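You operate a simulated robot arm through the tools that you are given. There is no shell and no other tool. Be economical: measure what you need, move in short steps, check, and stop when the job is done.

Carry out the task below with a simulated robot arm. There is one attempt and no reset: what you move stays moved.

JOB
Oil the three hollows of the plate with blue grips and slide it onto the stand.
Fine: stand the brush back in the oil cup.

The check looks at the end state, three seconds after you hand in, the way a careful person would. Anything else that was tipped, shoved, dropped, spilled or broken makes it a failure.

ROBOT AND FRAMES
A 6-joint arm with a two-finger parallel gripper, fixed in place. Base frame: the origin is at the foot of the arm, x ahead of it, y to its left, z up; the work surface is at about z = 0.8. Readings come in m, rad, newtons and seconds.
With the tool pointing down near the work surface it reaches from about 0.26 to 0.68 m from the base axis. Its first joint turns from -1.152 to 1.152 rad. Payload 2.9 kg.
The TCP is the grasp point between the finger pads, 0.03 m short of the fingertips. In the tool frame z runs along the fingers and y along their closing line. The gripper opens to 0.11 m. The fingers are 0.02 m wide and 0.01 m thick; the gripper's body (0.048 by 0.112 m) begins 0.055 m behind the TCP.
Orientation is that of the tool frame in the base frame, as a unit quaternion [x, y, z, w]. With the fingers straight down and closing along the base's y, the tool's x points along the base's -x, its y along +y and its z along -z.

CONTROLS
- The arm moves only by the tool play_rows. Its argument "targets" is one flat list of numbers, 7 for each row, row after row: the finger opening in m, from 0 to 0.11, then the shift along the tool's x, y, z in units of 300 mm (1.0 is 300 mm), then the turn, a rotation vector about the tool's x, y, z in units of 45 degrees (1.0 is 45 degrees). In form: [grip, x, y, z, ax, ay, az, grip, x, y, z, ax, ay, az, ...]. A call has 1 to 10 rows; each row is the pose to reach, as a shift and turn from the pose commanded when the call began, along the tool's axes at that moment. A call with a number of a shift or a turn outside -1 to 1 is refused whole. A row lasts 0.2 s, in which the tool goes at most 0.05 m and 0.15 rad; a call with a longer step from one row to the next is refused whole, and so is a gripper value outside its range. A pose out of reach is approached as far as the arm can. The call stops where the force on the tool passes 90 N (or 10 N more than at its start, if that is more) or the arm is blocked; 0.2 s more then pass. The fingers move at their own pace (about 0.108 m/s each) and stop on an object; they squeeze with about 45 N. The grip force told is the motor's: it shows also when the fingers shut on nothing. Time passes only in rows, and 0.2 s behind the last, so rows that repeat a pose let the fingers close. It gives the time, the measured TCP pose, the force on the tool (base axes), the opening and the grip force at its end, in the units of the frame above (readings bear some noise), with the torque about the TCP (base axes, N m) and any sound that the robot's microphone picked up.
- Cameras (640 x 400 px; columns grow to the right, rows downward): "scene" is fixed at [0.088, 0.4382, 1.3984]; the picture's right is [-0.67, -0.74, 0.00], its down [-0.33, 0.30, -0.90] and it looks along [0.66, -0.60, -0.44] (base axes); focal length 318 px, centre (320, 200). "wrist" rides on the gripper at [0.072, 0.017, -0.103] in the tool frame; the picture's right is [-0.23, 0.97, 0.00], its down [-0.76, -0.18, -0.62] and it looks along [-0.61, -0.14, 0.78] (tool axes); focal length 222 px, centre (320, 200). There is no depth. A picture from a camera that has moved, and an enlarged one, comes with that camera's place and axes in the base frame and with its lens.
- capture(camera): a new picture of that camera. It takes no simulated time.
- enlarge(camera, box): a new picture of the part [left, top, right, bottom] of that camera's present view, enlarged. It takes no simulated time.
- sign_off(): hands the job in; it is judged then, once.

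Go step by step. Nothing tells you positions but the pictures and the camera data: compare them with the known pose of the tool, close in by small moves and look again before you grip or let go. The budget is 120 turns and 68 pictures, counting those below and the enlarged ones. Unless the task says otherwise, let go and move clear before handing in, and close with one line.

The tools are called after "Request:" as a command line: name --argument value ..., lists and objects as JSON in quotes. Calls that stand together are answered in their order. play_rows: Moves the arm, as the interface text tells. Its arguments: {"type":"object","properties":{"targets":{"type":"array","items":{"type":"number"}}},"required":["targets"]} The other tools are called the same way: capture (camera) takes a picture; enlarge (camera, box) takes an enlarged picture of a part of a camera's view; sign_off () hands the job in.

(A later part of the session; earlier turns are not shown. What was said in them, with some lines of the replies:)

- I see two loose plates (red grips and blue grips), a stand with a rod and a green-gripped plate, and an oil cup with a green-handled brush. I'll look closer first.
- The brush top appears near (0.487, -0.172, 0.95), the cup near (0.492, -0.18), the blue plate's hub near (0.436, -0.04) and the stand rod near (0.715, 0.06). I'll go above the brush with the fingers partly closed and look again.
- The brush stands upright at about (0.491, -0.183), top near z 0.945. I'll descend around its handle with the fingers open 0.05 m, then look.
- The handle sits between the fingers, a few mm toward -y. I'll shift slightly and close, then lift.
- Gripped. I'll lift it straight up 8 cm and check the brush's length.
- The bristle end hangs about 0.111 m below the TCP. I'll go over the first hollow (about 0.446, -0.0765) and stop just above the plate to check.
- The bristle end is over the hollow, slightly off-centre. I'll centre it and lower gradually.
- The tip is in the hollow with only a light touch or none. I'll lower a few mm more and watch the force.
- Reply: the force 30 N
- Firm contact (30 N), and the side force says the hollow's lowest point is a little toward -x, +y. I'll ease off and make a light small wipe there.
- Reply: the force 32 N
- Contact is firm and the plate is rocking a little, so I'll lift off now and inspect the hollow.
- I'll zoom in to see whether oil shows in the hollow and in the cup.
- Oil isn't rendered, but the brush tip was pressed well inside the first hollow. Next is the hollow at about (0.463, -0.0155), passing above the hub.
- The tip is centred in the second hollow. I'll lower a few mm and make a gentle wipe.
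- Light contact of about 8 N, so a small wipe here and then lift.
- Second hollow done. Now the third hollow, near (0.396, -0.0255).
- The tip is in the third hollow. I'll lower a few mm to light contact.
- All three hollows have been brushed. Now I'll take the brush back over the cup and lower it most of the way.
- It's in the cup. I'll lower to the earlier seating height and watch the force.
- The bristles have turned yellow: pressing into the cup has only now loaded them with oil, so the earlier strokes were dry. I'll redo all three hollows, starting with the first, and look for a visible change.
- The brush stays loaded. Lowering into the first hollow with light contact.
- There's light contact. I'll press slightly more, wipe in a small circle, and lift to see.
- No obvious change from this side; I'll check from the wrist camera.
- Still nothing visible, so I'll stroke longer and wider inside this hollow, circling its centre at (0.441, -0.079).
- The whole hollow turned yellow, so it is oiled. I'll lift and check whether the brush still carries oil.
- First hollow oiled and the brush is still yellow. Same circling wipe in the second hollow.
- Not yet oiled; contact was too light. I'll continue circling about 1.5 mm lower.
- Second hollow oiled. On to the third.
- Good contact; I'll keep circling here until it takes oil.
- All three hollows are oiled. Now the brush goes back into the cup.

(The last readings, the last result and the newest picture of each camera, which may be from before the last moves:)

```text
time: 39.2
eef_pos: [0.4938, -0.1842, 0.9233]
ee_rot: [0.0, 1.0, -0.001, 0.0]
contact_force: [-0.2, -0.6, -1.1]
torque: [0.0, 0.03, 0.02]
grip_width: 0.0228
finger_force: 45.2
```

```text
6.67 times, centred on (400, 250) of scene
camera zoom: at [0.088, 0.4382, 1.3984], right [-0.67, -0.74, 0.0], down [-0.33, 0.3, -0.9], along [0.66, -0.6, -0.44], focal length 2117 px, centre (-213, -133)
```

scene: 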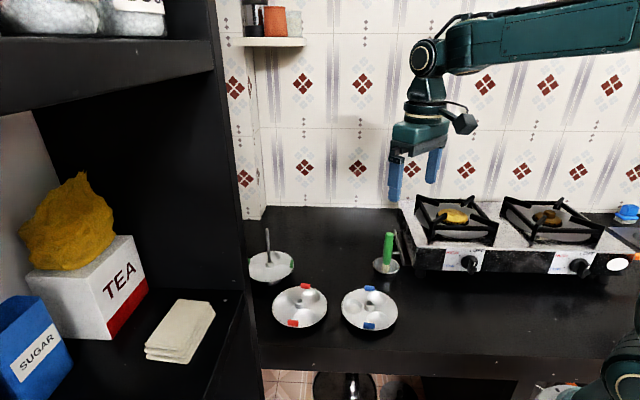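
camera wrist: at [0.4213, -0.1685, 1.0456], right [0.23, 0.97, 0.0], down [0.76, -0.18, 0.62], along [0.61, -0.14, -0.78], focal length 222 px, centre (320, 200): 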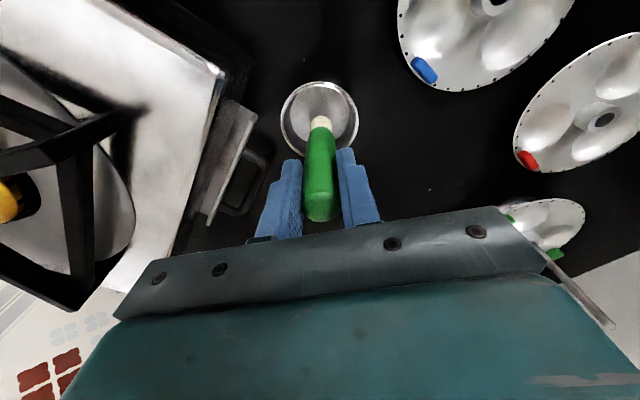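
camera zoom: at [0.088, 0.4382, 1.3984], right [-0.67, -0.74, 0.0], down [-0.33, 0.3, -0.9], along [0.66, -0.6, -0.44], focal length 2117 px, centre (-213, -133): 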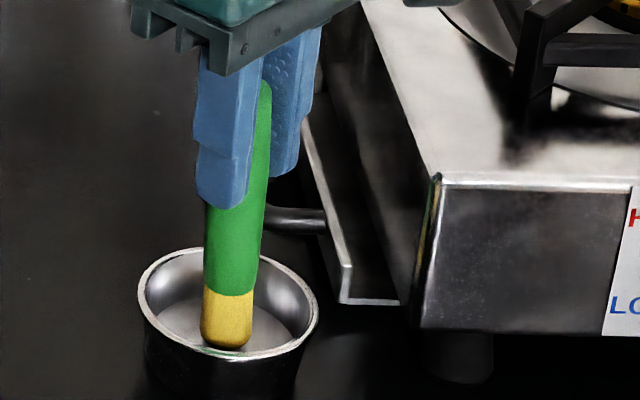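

Request:
play_rows --targets '[0.01, 0, 0, 0.005, 0, 0, 0, 0.01, 0, 0, 0.007, 0, 0, 0]'

```text
time: 39.8
eef_pos: [0.4946, -0.1847, 0.9244]
ee_rot: [0.0, 1.0, 0.001, 0.001]
contact_force: [0.0, 0.6, -0.1]
torque: [0.0, 0.01, -0.01]
grip_width: 0.0225
finger_force: 45.1
```

Request:
play_rows --targets '[0.01, 0, 0, 0.004, 0, 0, 0, 0.01, 0, 0, 0.006, 0, 0, 0]'

```text
time: 40.4
eef_pos: [0.4935, -0.1836, 0.9215]
ee_rot: [0.0, 1.0, 0.0, 0.001]
contact_force: [-0.5, 0.8, 6.3]
torque: [0.09, -0.02, 0.0]
grip_width: 0.0226
finger_force: 45.1
```

Seated (6 N). I'll ease off slightly, open the fingers to 0.05 m and check that it stands.

Request:
play_rows --targets '[0.01, 0, 0, -0.003, 0, 0, 0, 0.024, 0, 0, -0.003, 0, 0, 0, 0.028, 0, 0, -0.003, 0, 0, 0, 0.036, 0, 0, -0.003, 0, 0, 0, 0.05, 0, 0, -0.003, 0, 0, 0, 0.05, 0, 0, -0.003, 0, 0, 0]'

Request:
enlarge --camera "scene" --box '[370, 220, 430, 280]'

Request:
capture --camera "wrist"

```text
time: 41.8
eef_pos: [0.4929, -0.1848, 0.9223]
ee_rot: [0.0, 1.0, -0.001, 0.0]
contact_force: [-0.6, 0.9, -0.3]
torque: [0.0, 0.04, -0.02]
grip_width: 0.0502
finger_force: 0.0
```

```text
6.67 times, centred on (400, 250) of scene
camera zoom: at [0.088, 0.4382, 1.3984], right [-0.67, -0.74, 0.0], down [-0.33, 0.3, -0.9], along [0.66, -0.6, -0.44], focal length 2117 px, centre (-213, -133)
```

zoom: 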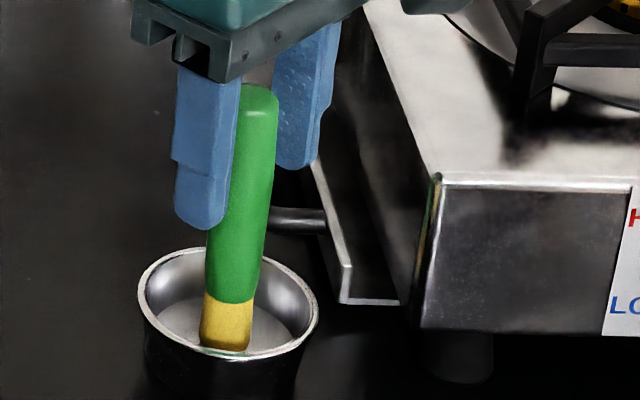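

```text
28 pictures are left
camera wrist: at [0.4202, -0.1676, 1.0249], right [0.23, 0.97, 0.0], down [0.76, -0.18, 0.62], along [0.61, -0.14, -0.78], focal length 222 px, centre (320, 200)
```

wrist: 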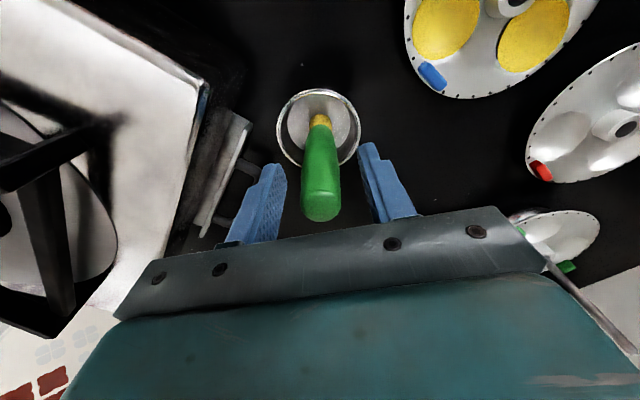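

The brush stands in the cup on its own. I'll rise straight up, then go over the near blue grip with the tool turned 40° so the fingers close along the plate's radius.

Request:
play_rows --targets '[0.05, 0, 0, -0.1, 0, 0, 0, 0.05, 0, 0, -0.26, 0, 0, 0, 0.05, 0, 0, -0.42, 0, 0, 0, 0.05, 0, 0, -0.58, 0, 0, 0, 0.05, 0, 0, -0.663, 0, 0, 0]'

Request:
play_rows --targets '[0.05, 0.054, 0.107, 0.067, 0, 0, -0.15, 0.05, 0.108, 0.214, 0.134, 0, 0, -0.3, 0.05, 0.162, 0.321, 0.2, 0, 0, -0.45, 0.05, 0.215, 0.428, 0.267, 0, 0, -0.6, 0.05, 0.27, 0.535, 0.333, 0, 0, -0.75, 0.05, 0.323, 0.643, 0.404, 0, 0, -0.9]'

Request:
capture --camera "wrist"

Request:
capture --camera "scene"

```text
time: 43.0
eef_pos: [0.4956, -0.1833, 1.1231]
ee_rot: [0.0, 1.0, 0.0, 0.0]
contact_force: [-0.4, -0.5, 0.6]
torque: [-0.01, 0.03, 0.01]
grip_width: 0.0501
finger_force: 0.1
```

```text
time: 44.4
eef_pos: [0.3976, 0.0113, 0.9984]
ee_rot: [-0.347, 0.938, -0.001, 0.0]
contact_force: [0.0, 0.7, -0.8]
torque: [0.0, 0.03, 0.03]
grip_width: 0.0502
finger_force: 0.1
```

```text
27 pictures are left
camera wrist: at [0.3313, -0.0242, 1.1014], right [-0.46, 0.89, 0.0], down [0.69, 0.36, 0.62], along [0.55, 0.29, -0.78], focal length 222 px, centre (320, 200)
```

wrist: 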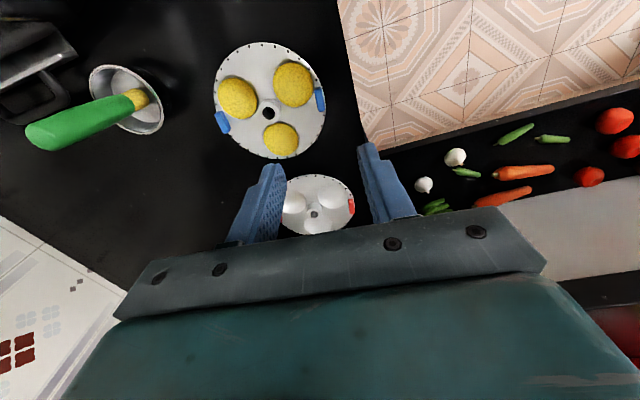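

```text
26 pictures are left
```

scene: 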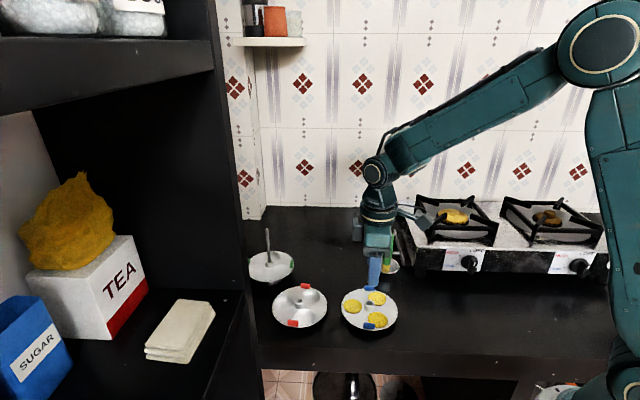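

The near grip is at about (0.394, 0.0085), with the grip axis at 130°, which matches the tool. I'll descend above it and take a close look.

Request:
play_rows --targets '[0.05, 0.006, 0.003, 0.11, 0, 0, 0, 0.045, 0.006, 0.003, 0.22, 0, 0, 0, 0.045, 0.006, 0.003, 0.36, 0, 0, 0]'

Request:
capture --camera "wrist"

Request:
enlarge --camera "scene" --box '[340, 270, 410, 340]'

```text
time: 45.2
eef_pos: [0.3963, 0.0088, 0.8903]
ee_rot: [-0.346, 0.938, 0.0, 0.0]
contact_force: [-0.5, 1.2, 0.7]
torque: [0.02, 0.02, -0.02]
grip_width: 0.0449
finger_force: 0.1
```

```text
25 pictures are left
camera wrist: at [0.3287, -0.0269, 0.9937], right [-0.46, 0.89, 0.0], down [0.69, 0.36, 0.62], along [0.55, 0.29, -0.78], focal length 222 px, centre (320, 200)
```

wrist: 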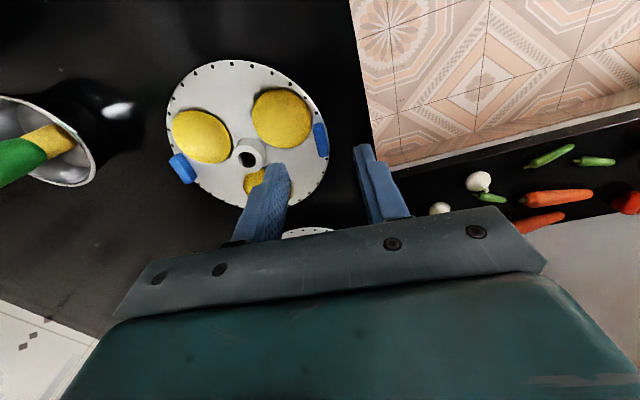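

```text
5.71 times, centred on (375, 305) of scene
camera zoom: at [0.088, 0.4382, 1.3984], right [-0.67, -0.74, 0.0], down [-0.33, 0.3, -0.9], along [0.66, -0.6, -0.44], focal length 1814 px, centre (6, -400)
```

zoom: 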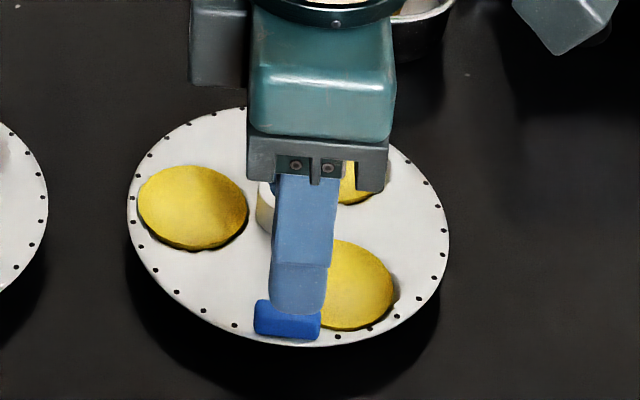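

The fingers straddle the grip. I'll lower until the fingertips are just above the plate surface.

Request:
play_rows --targets '[0.04, 0, 0.004, 0.06, 0, 0, 0, 0.035, 0, 0.004, 0.11, 0, 0, 0, 0.035, 0, 0.004, 0.133, 0, 0, 0]'

Request:
enlarge --camera "wrist" --box '[200, 100, 440, 260]'

Request:
enlarge --camera "scene" --box '[345, 285, 405, 335]'

```text
time: 46.0
eef_pos: [0.3943, 0.0088, 0.8517]
ee_rot: [-0.346, 0.938, 0.0, -0.001]
contact_force: [0.1, 0.5, 0.3]
torque: [-0.01, 0.03, 0.04]
grip_width: 0.0349
finger_force: 0.2
```

```text
2.50 times, centred on (320, 180) of wrist
camera zoom: at [0.3273, -0.0259, 0.9552], right [-0.46, 0.89, 0.0], down [0.69, 0.36, 0.62], along [0.55, 0.29, -0.78], focal length 555 px, centre (320, 250)
```

zoom: 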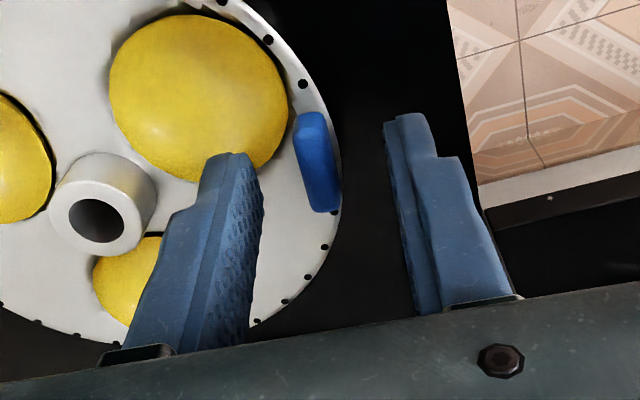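

```text
8.00 times, centred on (375, 310) of scene
camera zoom: at [0.088, 0.4382, 1.3984], right [-0.67, -0.74, 0.0], down [-0.33, 0.3, -0.9], along [0.66, -0.6, -0.44], focal length 2540 px, centre (-120, -680)
```

zoom: 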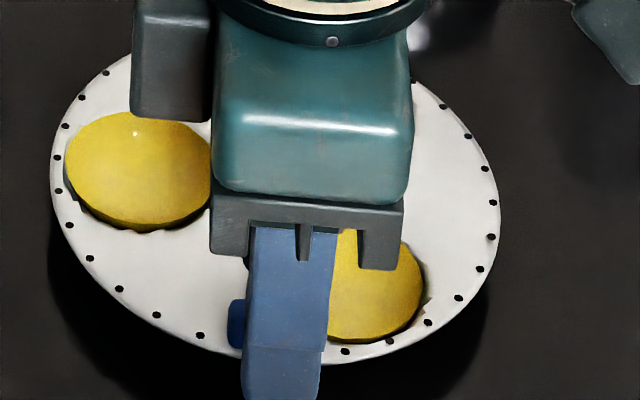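

The block is centred between the fingers. I'll lower a few mm more, feeling for the plate surface.

Request:
play_rows --targets '[0.035, 0.003, 0, 0.005, 0, 0, 0, 0.035, 0.003, 0, 0.01, 0, 0, 0]'

```text
time: 46.6
eef_pos: [0.3929, 0.0088, 0.849]
ee_rot: [-0.346, 0.938, 0.0, 0.0]
contact_force: [-1.0, 0.9, 1.0]
torque: [0.02, -0.02, -0.03]
grip_width: 0.0348
finger_force: 0.0
```

Request:
play_rows --targets '[0.035, 0, 0, 0.005, 0, 0, 0, 0.035, 0, 0, 0.01, 0, 0, 0]'

```text
time: 47.2
eef_pos: [0.393, 0.0083, 0.8449]
ee_rot: [-0.346, 0.938, 0.0, 0.001]
contact_force: [-0.5, 0.2, 0.4]
torque: [0.0, -0.04, -0.01]
grip_width: 0.0347
finger_force: 0.1
```

Request:
play_rows --targets '[0.035, 0, 0, 0.005, 0, 0, 0, 0.035, 0, 0, 0.01, 0, 0, 0]'

Request:
enlarge --camera "wrist" --box '[200, 100, 440, 260]'

```text
time: 47.8
eef_pos: [0.3937, 0.0084, 0.8442]
ee_rot: [-0.346, 0.938, -0.001, 0.001]
contact_force: [-7.8, -1.0, 37.7]
torque: [-0.74, -0.36, -0.21]
grip_width: 0.0327
finger_force: 0.0
```

```text
2.50 times, centred on (320, 180) of wrist
camera zoom: at [0.3264, -0.0261, 0.9473], right [-0.46, 0.89, 0.0], down [0.69, 0.36, 0.63], along [0.56, 0.28, -0.78], focal length 555 px, centre (320, 250)
```

zoom: 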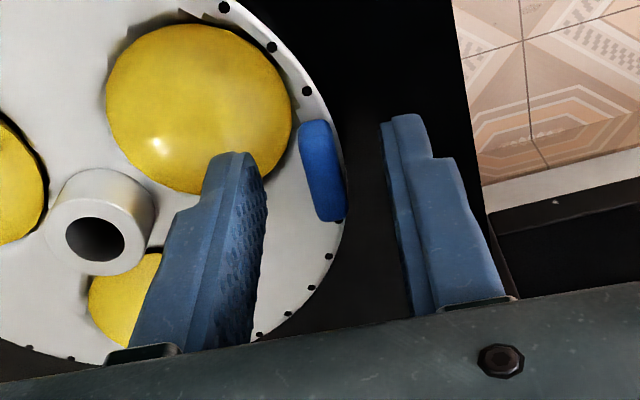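

Touched the plate surface at TCP z of about 0.8445. I'll back off 2 mm and close on the grip.

Request:
play_rows --targets '[0.035, 0, 0, -0.007, 0, 0, 0, 0.035, 0, 0, -0.008, 0, 0, 0, 0.0, 0, 0, -0.008, 0, 0, 0, 0.0, 0, 0, -0.008, 0, 0, 0, 0.0, 0, 0, -0.008, 0, 0, 0]'

Request:
enlarge --camera "wrist" --box '[200, 100, 440, 260]'

```text
time: 49.0
eef_pos: [0.3936, 0.0099, 0.8451]
ee_rot: [-0.347, 0.938, 0.001, -0.001]
contact_force: [-2.9, 6.0, 12.0]
torque: [-0.14, -0.31, 0.09]
grip_width: 0.0084
finger_force: 45.5
```

```text
2.50 times, centred on (320, 180) of wrist
camera zoom: at [0.3264, -0.0254, 0.9477], right [-0.46, 0.89, 0.0], down [0.69, 0.36, 0.62], along [0.55, 0.29, -0.78], focal length 555 px, centre (320, 250)
```

zoom: 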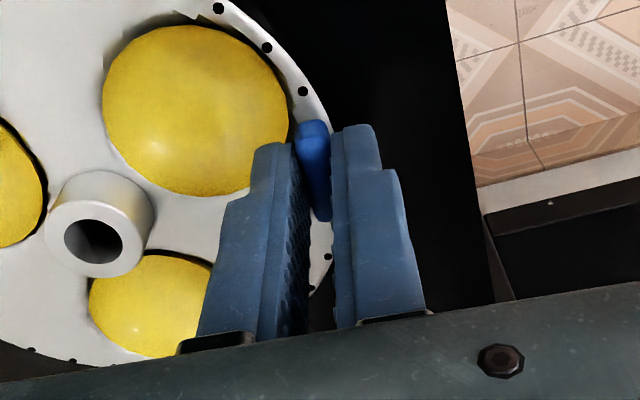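

Gripped at 8.4 mm. I'll lift slowly and check how level the plate hangs.

Request:
play_rows --targets '[0.0, 0, 0, -0.01, 0, 0, 0, 0.0, 0, 0, -0.03, 0, 0, 0, 0.0, 0, 0, -0.06, 0, 0, 0, 0.0, 0, 0, -0.1, 0, 0, 0, 0.0, 0, 0, -0.1, 0, 0, 0]'

Request:
enlarge --camera "scene" --box '[330, 260, 420, 340]'

Request:
capture --camera "wrist"

```text
time: 50.2
eef_pos: [0.3926, 0.0094, 0.8753]
ee_rot: [-0.346, 0.938, 0.001, 0.0]
contact_force: [-0.4, -0.8, 0.1]
torque: [-0.02, 0.01, 0.02]
grip_width: 0.0003
finger_force: 37.8
```

```text
5.00 times, centred on (375, 300) of scene
camera zoom: at [0.088, 0.4382, 1.3984], right [-0.67, -0.74, 0.0], down [-0.33, 0.3, -0.9], along [0.66, -0.6, -0.44], focal length 1588 px, centre (45, -300)
```

zoom: 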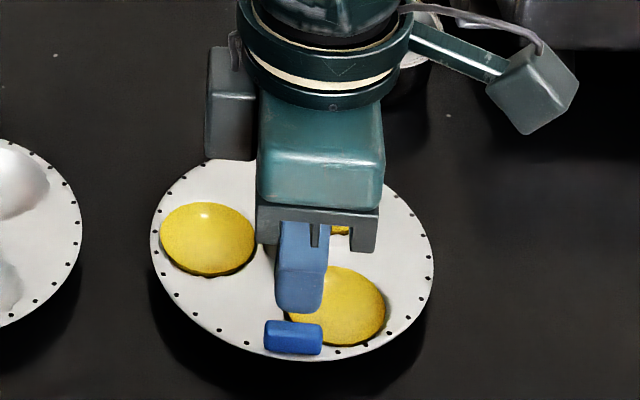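

```text
18 pictures are left
camera wrist: at [0.3265, -0.0255, 0.978], right [-0.46, 0.89, 0.0], down [0.69, 0.36, 0.62], along [0.55, 0.29, -0.78], focal length 222 px, centre (320, 200)
```

wrist: 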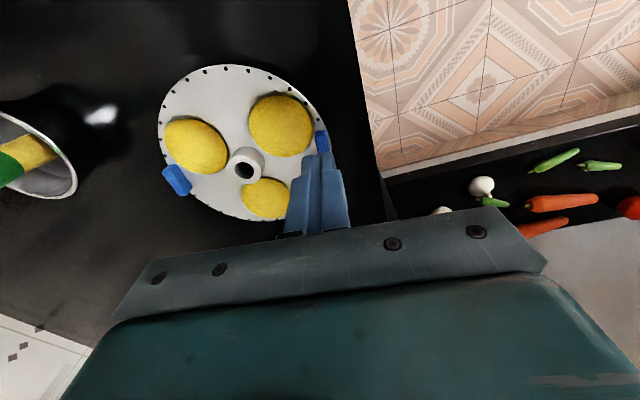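

The fingers slipped off the rounded grip; the plate stayed put. The straight-walled hub is a better hold: I'll grip it with the tool pitched about 40° outward, so the rod can pass clear of the palm and the stand stays in reach. First I'll rise, turn back and pitch.

Request:
play_rows --targets '[0.02, 0, 0, -0.08, 0, 0, 0.0, 0.05, 0, 0, -0.2, 0, 0, 0.15, 0.06, 0.008, -0.045, -0.348, 0, 0, 0.3, 0.06, 0.016, -0.09, -0.348, 0, 0, 0.45, 0.06, 0.024, -0.135, -0.348, 0, 0, 0.6, 0.06, 0.031, -0.178, -0.348, 0, 0, 0.75, 0.06, 0.031, -0.178, -0.348, 0, 0, 0.9]'

Request:
play_rows --targets '[0.06, 0, 0, 0, 0, -0.18, 0, 0.06, 0, 0, 0, 0, -0.36, 0, 0.06, 0, 0, 0, 0, -0.54, 0, 0.06, 0, 0, 0, 0, -0.72, 0, 0.06, 0, 0, 0, 0, -0.889, 0, 0.06, 0, 0, 0, 0, -0.889, 0]'

Request:
capture --camera "scene"

Request:
capture --camera "wrist"

```text
time: 51.8
eef_pos: [0.422, -0.0378, 0.9793]
ee_rot: [0.001, 1.0, 0.0, 0.0]
contact_force: [-1.6, 0.2, -1.6]
torque: [0.0, 0.01, 0.01]
grip_width: 0.06
finger_force: 0.0
```

```text
time: 53.2
eef_pos: [0.4212, -0.0383, 0.9798]
ee_rot: [0.0, 0.939, 0.0, 0.343]
contact_force: [0.6, 0.2, 0.4]
torque: [0.03, -0.01, 0.02]
grip_width: 0.0599
finger_force: 0.2
```

```text
17 pictures are left
```

scene: 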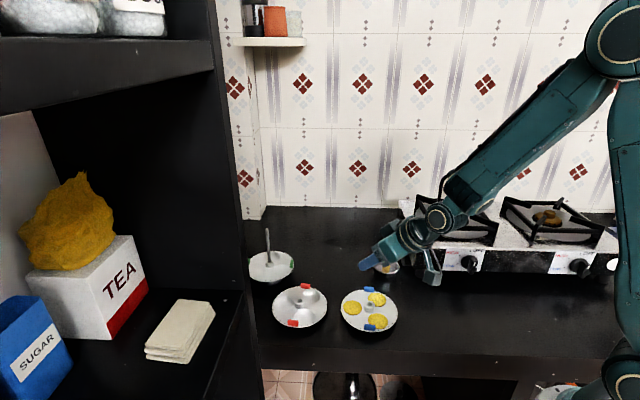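

```text
16 pictures are left
camera wrist: at [0.2986, -0.0214, 1.0116], right [0.17, 0.97, 0.15], down [0.18, -0.18, 0.97], along [0.97, -0.14, -0.21], focal length 222 px, centre (320, 200)
```

wrist: 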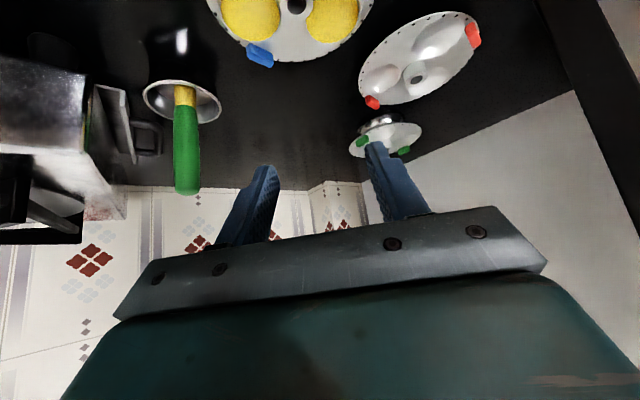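

Pitched fine with clear space around. The hub is at about (0.4325, -0.036). I'll descend vertically to just above the hub and look.

Request:
play_rows --targets '[0.06, 0.075, 0.005, 0.089, 0, 0, 0, 0.06, 0.15, 0.005, 0.179, 0, 0, 0, 0.055, 0.225, 0.005, 0.268, 0, 0, 0, 0.05, 0.225, 0.005, 0.268, 0, 0, 0]'

Request:
enlarge --camera "scene" --box '[335, 255, 425, 335]'

```text
time: 54.2
eef_pos: [0.4214, -0.0362, 0.8727]
ee_rot: [-0.001, 0.94, 0.001, 0.342]
contact_force: [-0.5, -0.5, -0.3]
torque: [0.0, -0.01, 0.01]
grip_width: 0.0502
finger_force: 0.1
```

```text
5.00 times, centred on (380, 295) of scene
camera zoom: at [0.088, 0.4382, 1.3984], right [-0.67, -0.74, 0.0], down [-0.33, 0.3, -0.9], along [0.66, -0.6, -0.44], focal length 1588 px, centre (20, -275)
```

zoom: 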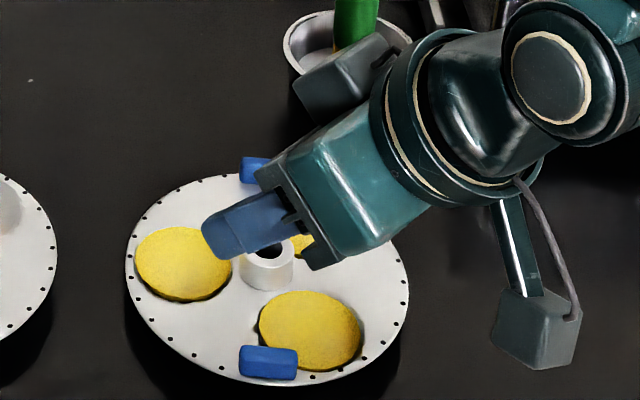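

There's a grey box on the gripper's upper side that could meet the rod, so I'll pitch 10° more and grip the hub nearer the fingertips. Then I'll lower around the hub.

Request:
play_rows --targets '[0.05, 0.012, 0.003, -0.01, 0, -0.11, 0, 0.05, 0.024, 0.003, -0.02, 0, -0.222, 0, 0.05, 0.056, 0.003, 0.02, 0, -0.222, 0, 0.05, 0.089, 0.003, 0.058, 0, -0.222, 0, 0.05, 0.089, 0.003, 0.058, 0, -0.222, 0]'

Request:
enlarge --camera "scene" --box '[335, 255, 425, 335]'

```text
time: 55.4
eef_pos: [0.4117, -0.0358, 0.845]
ee_rot: [0.0, 0.906, 0.0, 0.423]
contact_force: [-0.6, 0.9, 0.0]
torque: [0.01, -0.01, 0.0]
grip_width: 0.0502
finger_force: 0.0
```

```text
5.00 times, centred on (380, 295) of scene
camera zoom: at [0.088, 0.4382, 1.3984], right [-0.67, -0.74, 0.0], down [-0.33, 0.3, -0.9], along [0.66, -0.6, -0.44], focal length 1588 px, centre (20, -275)
```

zoom: 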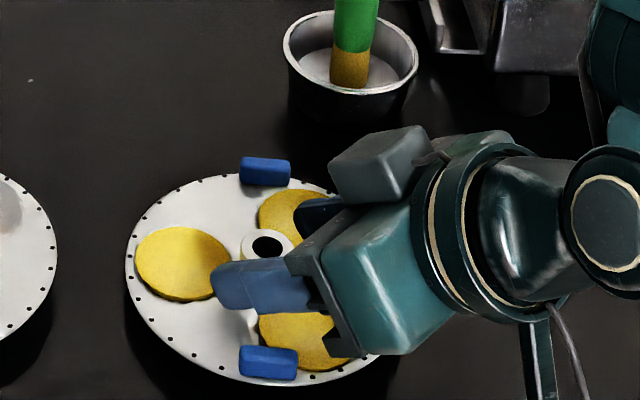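

The hub is between the fingers but a bit close to the tips. I'll shift 6 mm forward and 2 mm down, then close on it.

Request:
play_rows --targets '[0.05, -0.008, -0.007, 0.0196, 0, 0, 0, 0.05, -0.008, -0.007, 0.0196, 0, 0, 0, 0.0, -0.008, -0.007, 0.0196, 0, 0, 0, 0.0, -0.008, -0.007, 0.0196, 0, 0, 0, 0.0, -0.008, -0.007, 0.0196, 0, 0, 0]'

```text
time: 56.6
eef_pos: [0.4192, -0.0381, 0.844]
ee_rot: [0.0, 0.905, 0.0, 0.424]
contact_force: [2.3, 0.2, 15.8]
torque: [0.04, -0.41, 0.04]
grip_width: 0.0353
finger_force: 44.5
```

The fingers stopped at 35 mm, wider than I expected. I'll look closely.

Request:
enlarge --camera "scene" --box '[350, 275, 405, 325]'

Request:
capture --camera "wrist"

```text
8.00 times, centred on (378, 300) of scene
camera zoom: at [0.0879, 0.4383, 1.3984], right [-0.67, -0.74, 0.0], down [-0.33, 0.3, -0.9], along [0.66, -0.6, -0.44], focal length 2540 px, centre (-140, -600)
```

zoom: 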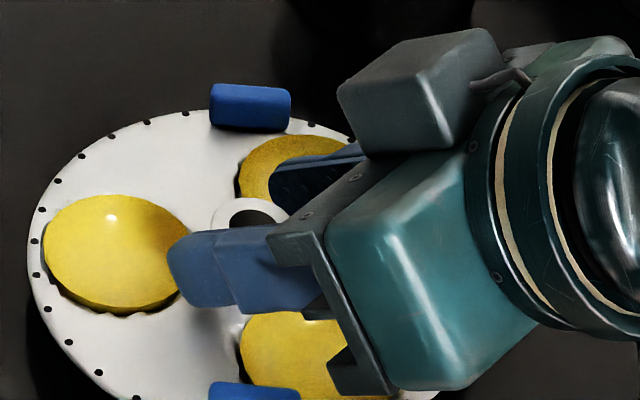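

```text
12 pictures are left
camera wrist: at [0.2924, -0.0215, 0.8537], right [0.15, 0.97, 0.17], down [0.01, -0.18, 0.98], along [0.99, -0.14, -0.03], focal length 222 px, centre (320, 200)
```

wrist: 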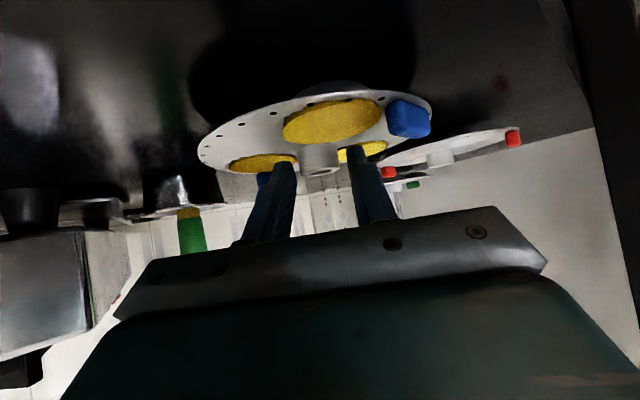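

The fingers stopped on the hollows' walls rather than the hub, as the tips sit slightly too low. I'll open, rise 4.5 mm and close again.

Request:
play_rows --targets '[0.05, 0, 0, 0, 0, 0, 0, 0.05, -0.0115, 0, -0.0096, 0, 0, 0, 0.05, -0.0115, 0, -0.0096, 0, 0, 0, 0.0, -0.0115, 0, -0.0096, 0, 0, 0, 0.0, -0.0115, 0, -0.0096, 0, 0, 0, 0.0, -0.0115, 0, -0.0096, 0, 0, 0]'

```text
time: 58.0
eef_pos: [0.4182, -0.0382, 0.8464]
ee_rot: [0.0, 0.906, 0.0, 0.423]
contact_force: [-0.2, -0.3, 0.0]
torque: [-0.01, 0.0, 0.02]
grip_width: 0.0354
finger_force: 45.1
```

Same width, now with no vertical load, so this may be a firm hold. I'll test with a 2 cm lift.

Request:
play_rows --targets '[0.0, -0.013, 0, -0.011, 0, 0, 0, 0.0, -0.026, 0, -0.022, 0, 0, 0, 0.0, -0.052, 0, -0.043, 0, 0, 0, 0.0, -0.052, 0, -0.043, 0, 0, 0]'

Request:
enlarge --camera "scene" --box '[335, 255, 425, 335]'

```text
time: 59.0
eef_pos: [0.4194, -0.037, 0.8667]
ee_rot: [0.0, 0.906, 0.0, 0.423]
contact_force: [0.2, 0.6, -1.2]
torque: [0.0, 0.04, -0.01]
grip_width: 0.0355
finger_force: 44.5
```

```text
5.00 times, centred on (380, 295) of scene
camera zoom: at [0.088, 0.4382, 1.3984], right [-0.67, -0.74, 0.0], down [-0.33, 0.3, -0.9], along [0.66, -0.6, -0.44], focal length 1588 px, centre (20, -275)
```

zoom: 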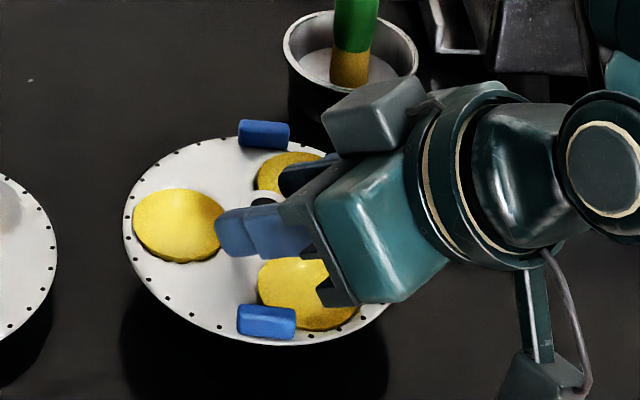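

The plate came up level on the hub. I'll lift it another 16 cm, above the rod tip.

Request:
play_rows --targets '[0.0, -0.08, 0, -0.067, 0, 0, 0, 0.0, -0.16, 0, -0.134, 0, 0, 0, 0.0, -0.24, 0, -0.201, 0, 0, 0, 0.0, -0.32, 0, -0.268, 0, 0, 0, 0.0, -0.409, 0, -0.343, 0, 0, 0, 0.0, -0.409, 0, -0.343, 0, 0, 0]'

```text
time: 60.4
eef_pos: [0.4202, -0.0372, 1.0281]
ee_rot: [0.0, 0.906, 0.0, 0.423]
contact_force: [-0.1, -0.3, -1.0]
torque: [-0.03, 0.02, 0.0]
grip_width: 0.0354
finger_force: 45.1
```

Plate is held at about z 1.0. To locate the rod precisely without the plate hiding it, I'll move to a viewpoint at the right side, where the wrist camera sees the stand past the plate's edge.

Request:
play_rows --targets '[0.0, -0.069, -0.068, 0.082, 0, 0, 0, 0.0, -0.138, -0.137, 0.164, 0, 0, 0, 0.0, -0.206, -0.205, 0.246, 0, 0, 0, 0.0, -0.275, -0.274, 0.328, 0, 0, 0, 0.0, -0.344, -0.342, 0.41, 0, 0, 0, 0.0, -0.344, -0.342, 0.41, 0, 0, 0]'

Request:
capture --camera "wrist"

Request:
enlarge --camera "scene" --box '[245, 180, 405, 300]'

```text
time: 61.8
eef_pos: [0.5817, -0.1401, 1.0271]
ee_rot: [0.0, 0.907, 0.0, 0.422]
contact_force: [-0.4, 0.9, -0.2]
torque: [0.01, -0.01, -0.04]
grip_width: 0.0355
finger_force: 45.1
```

```text
10 pictures are left
camera wrist: at [0.454, -0.1234, 1.0377], right [0.15, 0.97, 0.17], down [0.01, -0.18, 0.98], along [0.99, -0.14, -0.04], focal length 222 px, centre (320, 200)
```

wrist: 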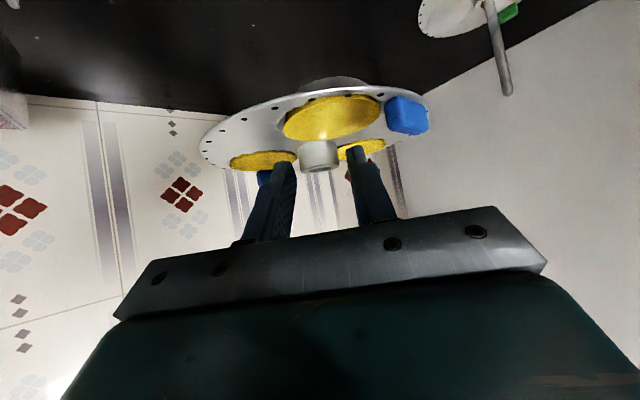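

```text
3.33 times, centred on (325, 240) of scene
camera zoom: at [0.0881, 0.4382, 1.3984], right [-0.67, -0.74, 0.0], down [-0.33, 0.3, -0.9], along [0.66, -0.6, -0.44], focal length 1058 px, centre (303, 67)
```

zoom: 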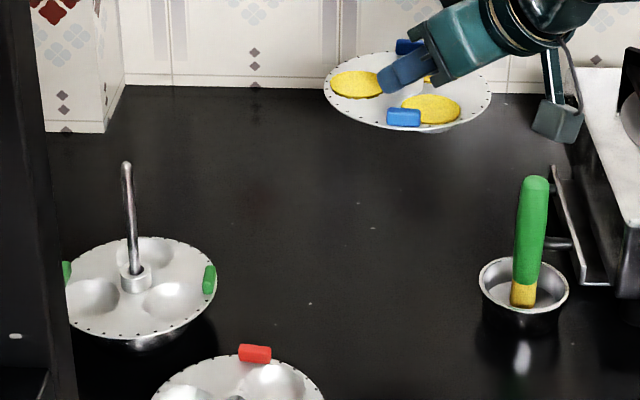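

The rod tip triangulates to about (0.714, 0.058, 0.955), and the held hub sits about 14 mm ahead of the TCP, level. I'll carry the plate over the rod at this height and check.

Request:
play_rows --targets '[0.0, -0.042, 0.11, 0.05, 0, 0, 0, 0.0, -0.085, 0.22, 0.101, 0, 0, 0, 0.0, -0.127, 0.33, 0.151, 0, 0, 0, 0.0, -0.169, 0.44, 0.201, 0, 0, 0, 0.0, -0.212, 0.55, 0.252, 0, 0, 0, 0.0, -0.254, 0.66, 0.302, 0, 0, 0, 0.0, -0.254, 0.66, 0.302, 0, 0, 0]'

Request:
enlarge --camera "scene" --box '[230, 190, 340, 290]'

```text
time: 63.4
eef_pos: [0.6989, 0.0576, 1.028]
ee_rot: [0.0, 0.906, 0.0, 0.423]
contact_force: [-0.2, -0.6, -1.5]
torque: [-0.01, -0.01, -0.02]
grip_width: 0.0355
finger_force: 44.9
```

```text
4.00 times, centred on (285, 240) of scene
camera zoom: at [0.088, 0.4383, 1.3984], right [-0.67, -0.74, 0.0], down [-0.33, 0.3, -0.9], along [0.66, -0.6, -0.44], focal length 1270 px, centre (460, 40)
```

zoom: 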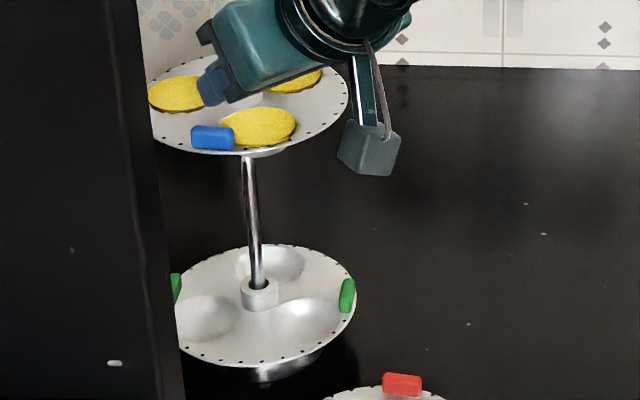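

Laterally the hub lines up with the rod to under a millimetre, and in depth to within about 3 mm. I'll descend 3.5 cm and then feel for the rod.

Request:
play_rows --targets '[0.0, 0.046, 0.0033, 0.035, 0, 0, 0, 0.0, 0.0914, 0.0033, 0.0724, 0, 0, 0, 0.0, 0.0914, 0.0033, 0.0724, 0, 0, 0]'

Request:
enlarge --camera "scene" --box '[230, 190, 310, 270]'

Request:
capture --camera "wrist"

```text
time: 64.2
eef_pos: [0.6962, 0.0586, 0.9922]
ee_rot: [-0.001, 0.906, 0.0, 0.423]
contact_force: [0.1, -0.3, -0.9]
torque: [-0.03, 0.0, 0.01]
grip_width: 0.0355
finger_force: 45.5
```

```text
5.00 times, centred on (270, 230) of scene
camera zoom: at [0.088, 0.4382, 1.3984], right [-0.67, -0.74, 0.0], down [-0.33, 0.3, -0.9], along [0.66, -0.6, -0.44], focal length 1588 px, centre (570, 50)
```

zoom: 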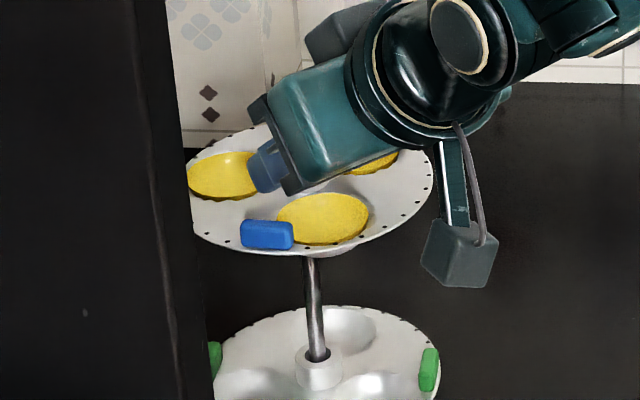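

```text
6 pictures are left
camera wrist: at [0.5705, 0.0746, 1.0026], right [0.15, 0.97, 0.17], down [0.01, -0.18, 0.98], along [0.99, -0.14, -0.04], focal length 222 px, centre (320, 200)
```

wrist: 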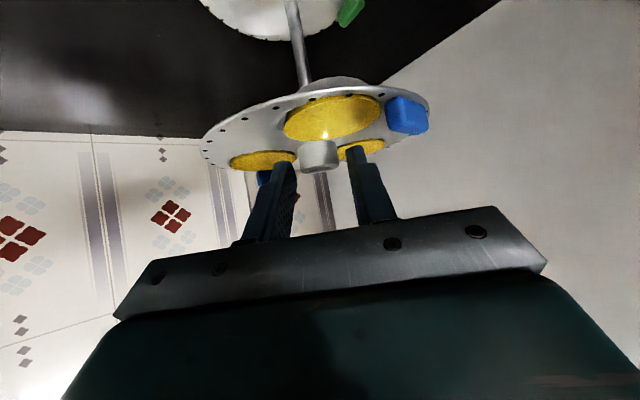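

Both views show the hub lined up with the rod to about 1 mm. I'll descend in small steps, watching the force.

Request:
play_rows --targets '[0.0, 0.0128, -0.002, 0.0107, 0, 0, 0, 0.0, 0.0255, -0.002, 0.0214, 0, 0, 0, 0.0, 0.0383, -0.002, 0.0321, 0, 0, 0]'

```text
time: 65.0
eef_pos: [0.6965, 0.0585, 0.9769]
ee_rot: [0.0, 0.906, 0.0, 0.423]
contact_force: [-0.1, 0.7, -1.0]
torque: [0.02, -0.03, 0.02]
grip_width: 0.0354
finger_force: 45.0
```

Request:
play_rows --targets '[0.0, 0.0128, 0, 0.0107, 0, 0, 0, 0.0, 0.0255, 0, 0.0214, 0, 0, 0, 0.0, 0.0383, 0, 0.0321, 0, 0, 0]'

```text
time: 65.8
eef_pos: [0.6967, 0.0595, 0.9621]
ee_rot: [0.0, 0.906, 0.0, 0.423]
contact_force: [0.8, -0.3, -0.5]
torque: [-0.01, -0.01, -0.01]
grip_width: 0.0352
finger_force: 45.3
```

Request:
enlarge --camera "scene" --box '[230, 190, 310, 270]'

```text
5.00 times, centred on (270, 230) of scene
camera zoom: at [0.088, 0.4382, 1.3984], right [-0.67, -0.74, 0.0], down [-0.33, 0.3, -0.9], along [0.66, -0.6, -0.44], focal length 1588 px, centre (570, 50)
```

zoom: 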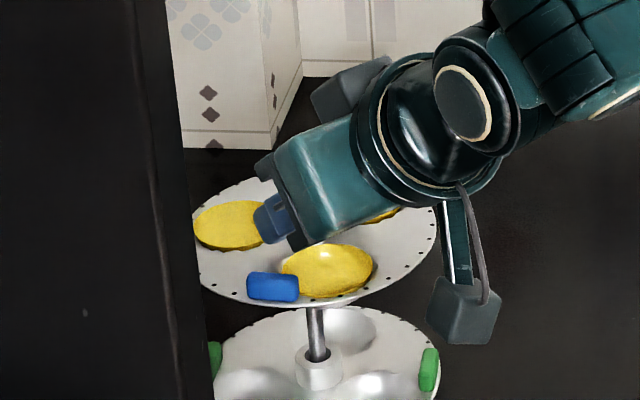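

The rod is through the hub and the plate is level. I'll keep sliding it down gradually.

Request:
play_rows --targets '[0.0, 0.0255, 0, 0.0214, 0, 0, 0, 0.0, 0.051, 0, 0.0428, 0, 0, 0, 0.0, 0.0766, 0, 0.0643, 0, 0, 0, 0.0, 0.0766, 0, 0.0643, 0, 0, 0]'

```text
time: 66.8
eef_pos: [0.6948, 0.0601, 0.932]
ee_rot: [0.0, 0.907, 0.0, 0.422]
contact_force: [0.6, -0.1, -1.2]
torque: [0.0, 0.04, 0.01]
grip_width: 0.0355
finger_force: 45.4
```

Request:
play_rows --targets '[0.0, 0.0255, 0, 0.0214, 0, 0, 0, 0.0, 0.051, 0, 0.0428, 0, 0, 0, 0.0, 0.0766, 0, 0.0643, 0, 0, 0, 0.0, 0.0766, 0, 0.0643, 0, 0, 0]'

```text
time: 67.8
eef_pos: [0.696, 0.0611, 0.9013]
ee_rot: [0.0, 0.906, 0.001, 0.422]
contact_force: [-0.4, -0.6, -0.9]
torque: [-0.01, -0.01, 0.01]
grip_width: 0.0354
finger_force: 44.9
```

Request:
play_rows --targets '[0.0, 0.0128, 0, 0.0107, 0, 0, 0, 0.0, 0.0255, 0, 0.0214, 0, 0, 0, 0.0, 0.0255, 0, 0.0214, 0, 0, 0]'

Request:
enlarge --camera "scene" --box '[235, 210, 325, 290]'

```text
time: 68.6
eef_pos: [0.6975, 0.0599, 0.8958]
ee_rot: [0.0, 0.904, 0.0, 0.427]
contact_force: [-5.8, -0.7, 21.2]
torque: [-0.02, 0.18, 0.04]
grip_width: 0.0355
finger_force: 44.8
```

```text
5.00 times, centred on (280, 250) of scene
camera zoom: at [0.0874, 0.4382, 1.3985], right [-0.67, -0.74, 0.0], down [-0.33, 0.3, -0.9], along [0.66, -0.6, -0.44], focal length 1588 px, centre (520, -50)
```

zoom: 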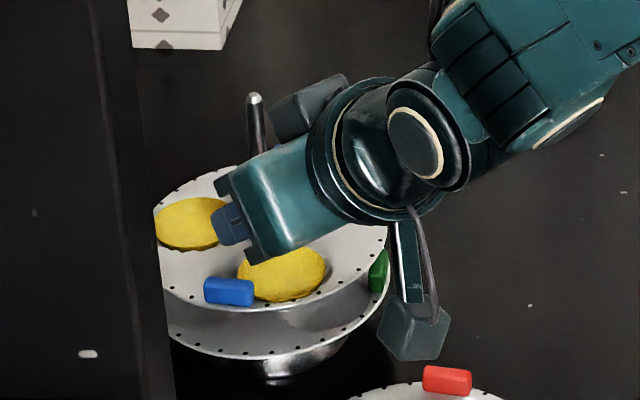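

It has seated: 21 N at the height where its hub should rest on the lower hub. I'll ease off, open the fingers, and confirm before retreating.

Request:
play_rows --targets '[0.0, -0.005, 0, -0.0043, 0, 0, 0, 0.0, -0.005, 0, -0.0043, 0, 0, 0, 0.04, -0.005, 0, -0.0043, 0, 0, 0, 0.05, -0.005, 0, -0.0043, 0, 0, 0, 0.05, -0.005, 0, -0.0043, 0, 0, 0]'

```text
time: 69.8
eef_pos: [0.6955, 0.0587, 0.894]
ee_rot: [0.0, 0.907, 0.0, 0.422]
contact_force: [-0.2, -0.9, 9.9]
torque: [0.01, -0.14, 0.0]
grip_width: 0.0484
finger_force: 0.1
```

The fingers are open; the tips still press lightly on the plate. I'll rise a few mm and then back out along the fingers.

Request:
play_rows --targets '[0.05, -0.006, 0, -0.005, 0, 0, 0, 0.05, -0.012, 0, -0.01, 0, 0, 0, 0.05, -0.012, 0, -0.05, 0, 0, 0, 0.05, -0.012, 0, -0.12, 0, 0, 0, 0.05, -0.012, 0, -0.22, 0, 0, 0, 0.05, -0.012, 0, -0.36, 0, 0, 0, 0.05, -0.012, 0, -0.5, 0, 0, 0]'

Request:
enlarge --camera "scene" --box '[235, 210, 435, 335]'

```text
time: 71.4
eef_pos: [0.5844, 0.0575, 0.9959]
ee_rot: [0.0, 0.906, 0.0, 0.423]
contact_force: [0.2, 0.3, 0.5]
torque: [-0.01, 0.0, 0.0]
grip_width: 0.0499
finger_force: 0.1
```

```text
3.20 times, centred on (335, 272) of scene
camera zoom: at [0.088, 0.4382, 1.3984], right [-0.67, -0.74, 0.0], down [-0.33, 0.3, -0.9], along [0.66, -0.6, -0.44], focal length 1016 px, centre (272, -32)
```

zoom: 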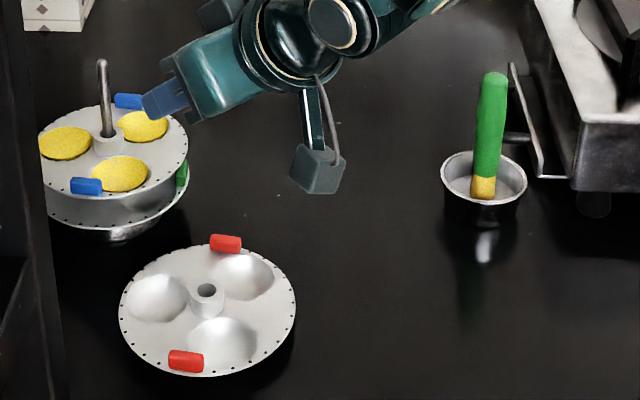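

The blue plate sits level on the stand with all three hollows oiled. The brush is upright in the cup, nothing else has been disturbed, and the gripper is clear, so I'm handing in.

Request:
sign_off

```text
The job is handed in.
```

The blue-gripped plate has its three hollows oiled and is on the stand, and the brush is back upright in the oil cup.
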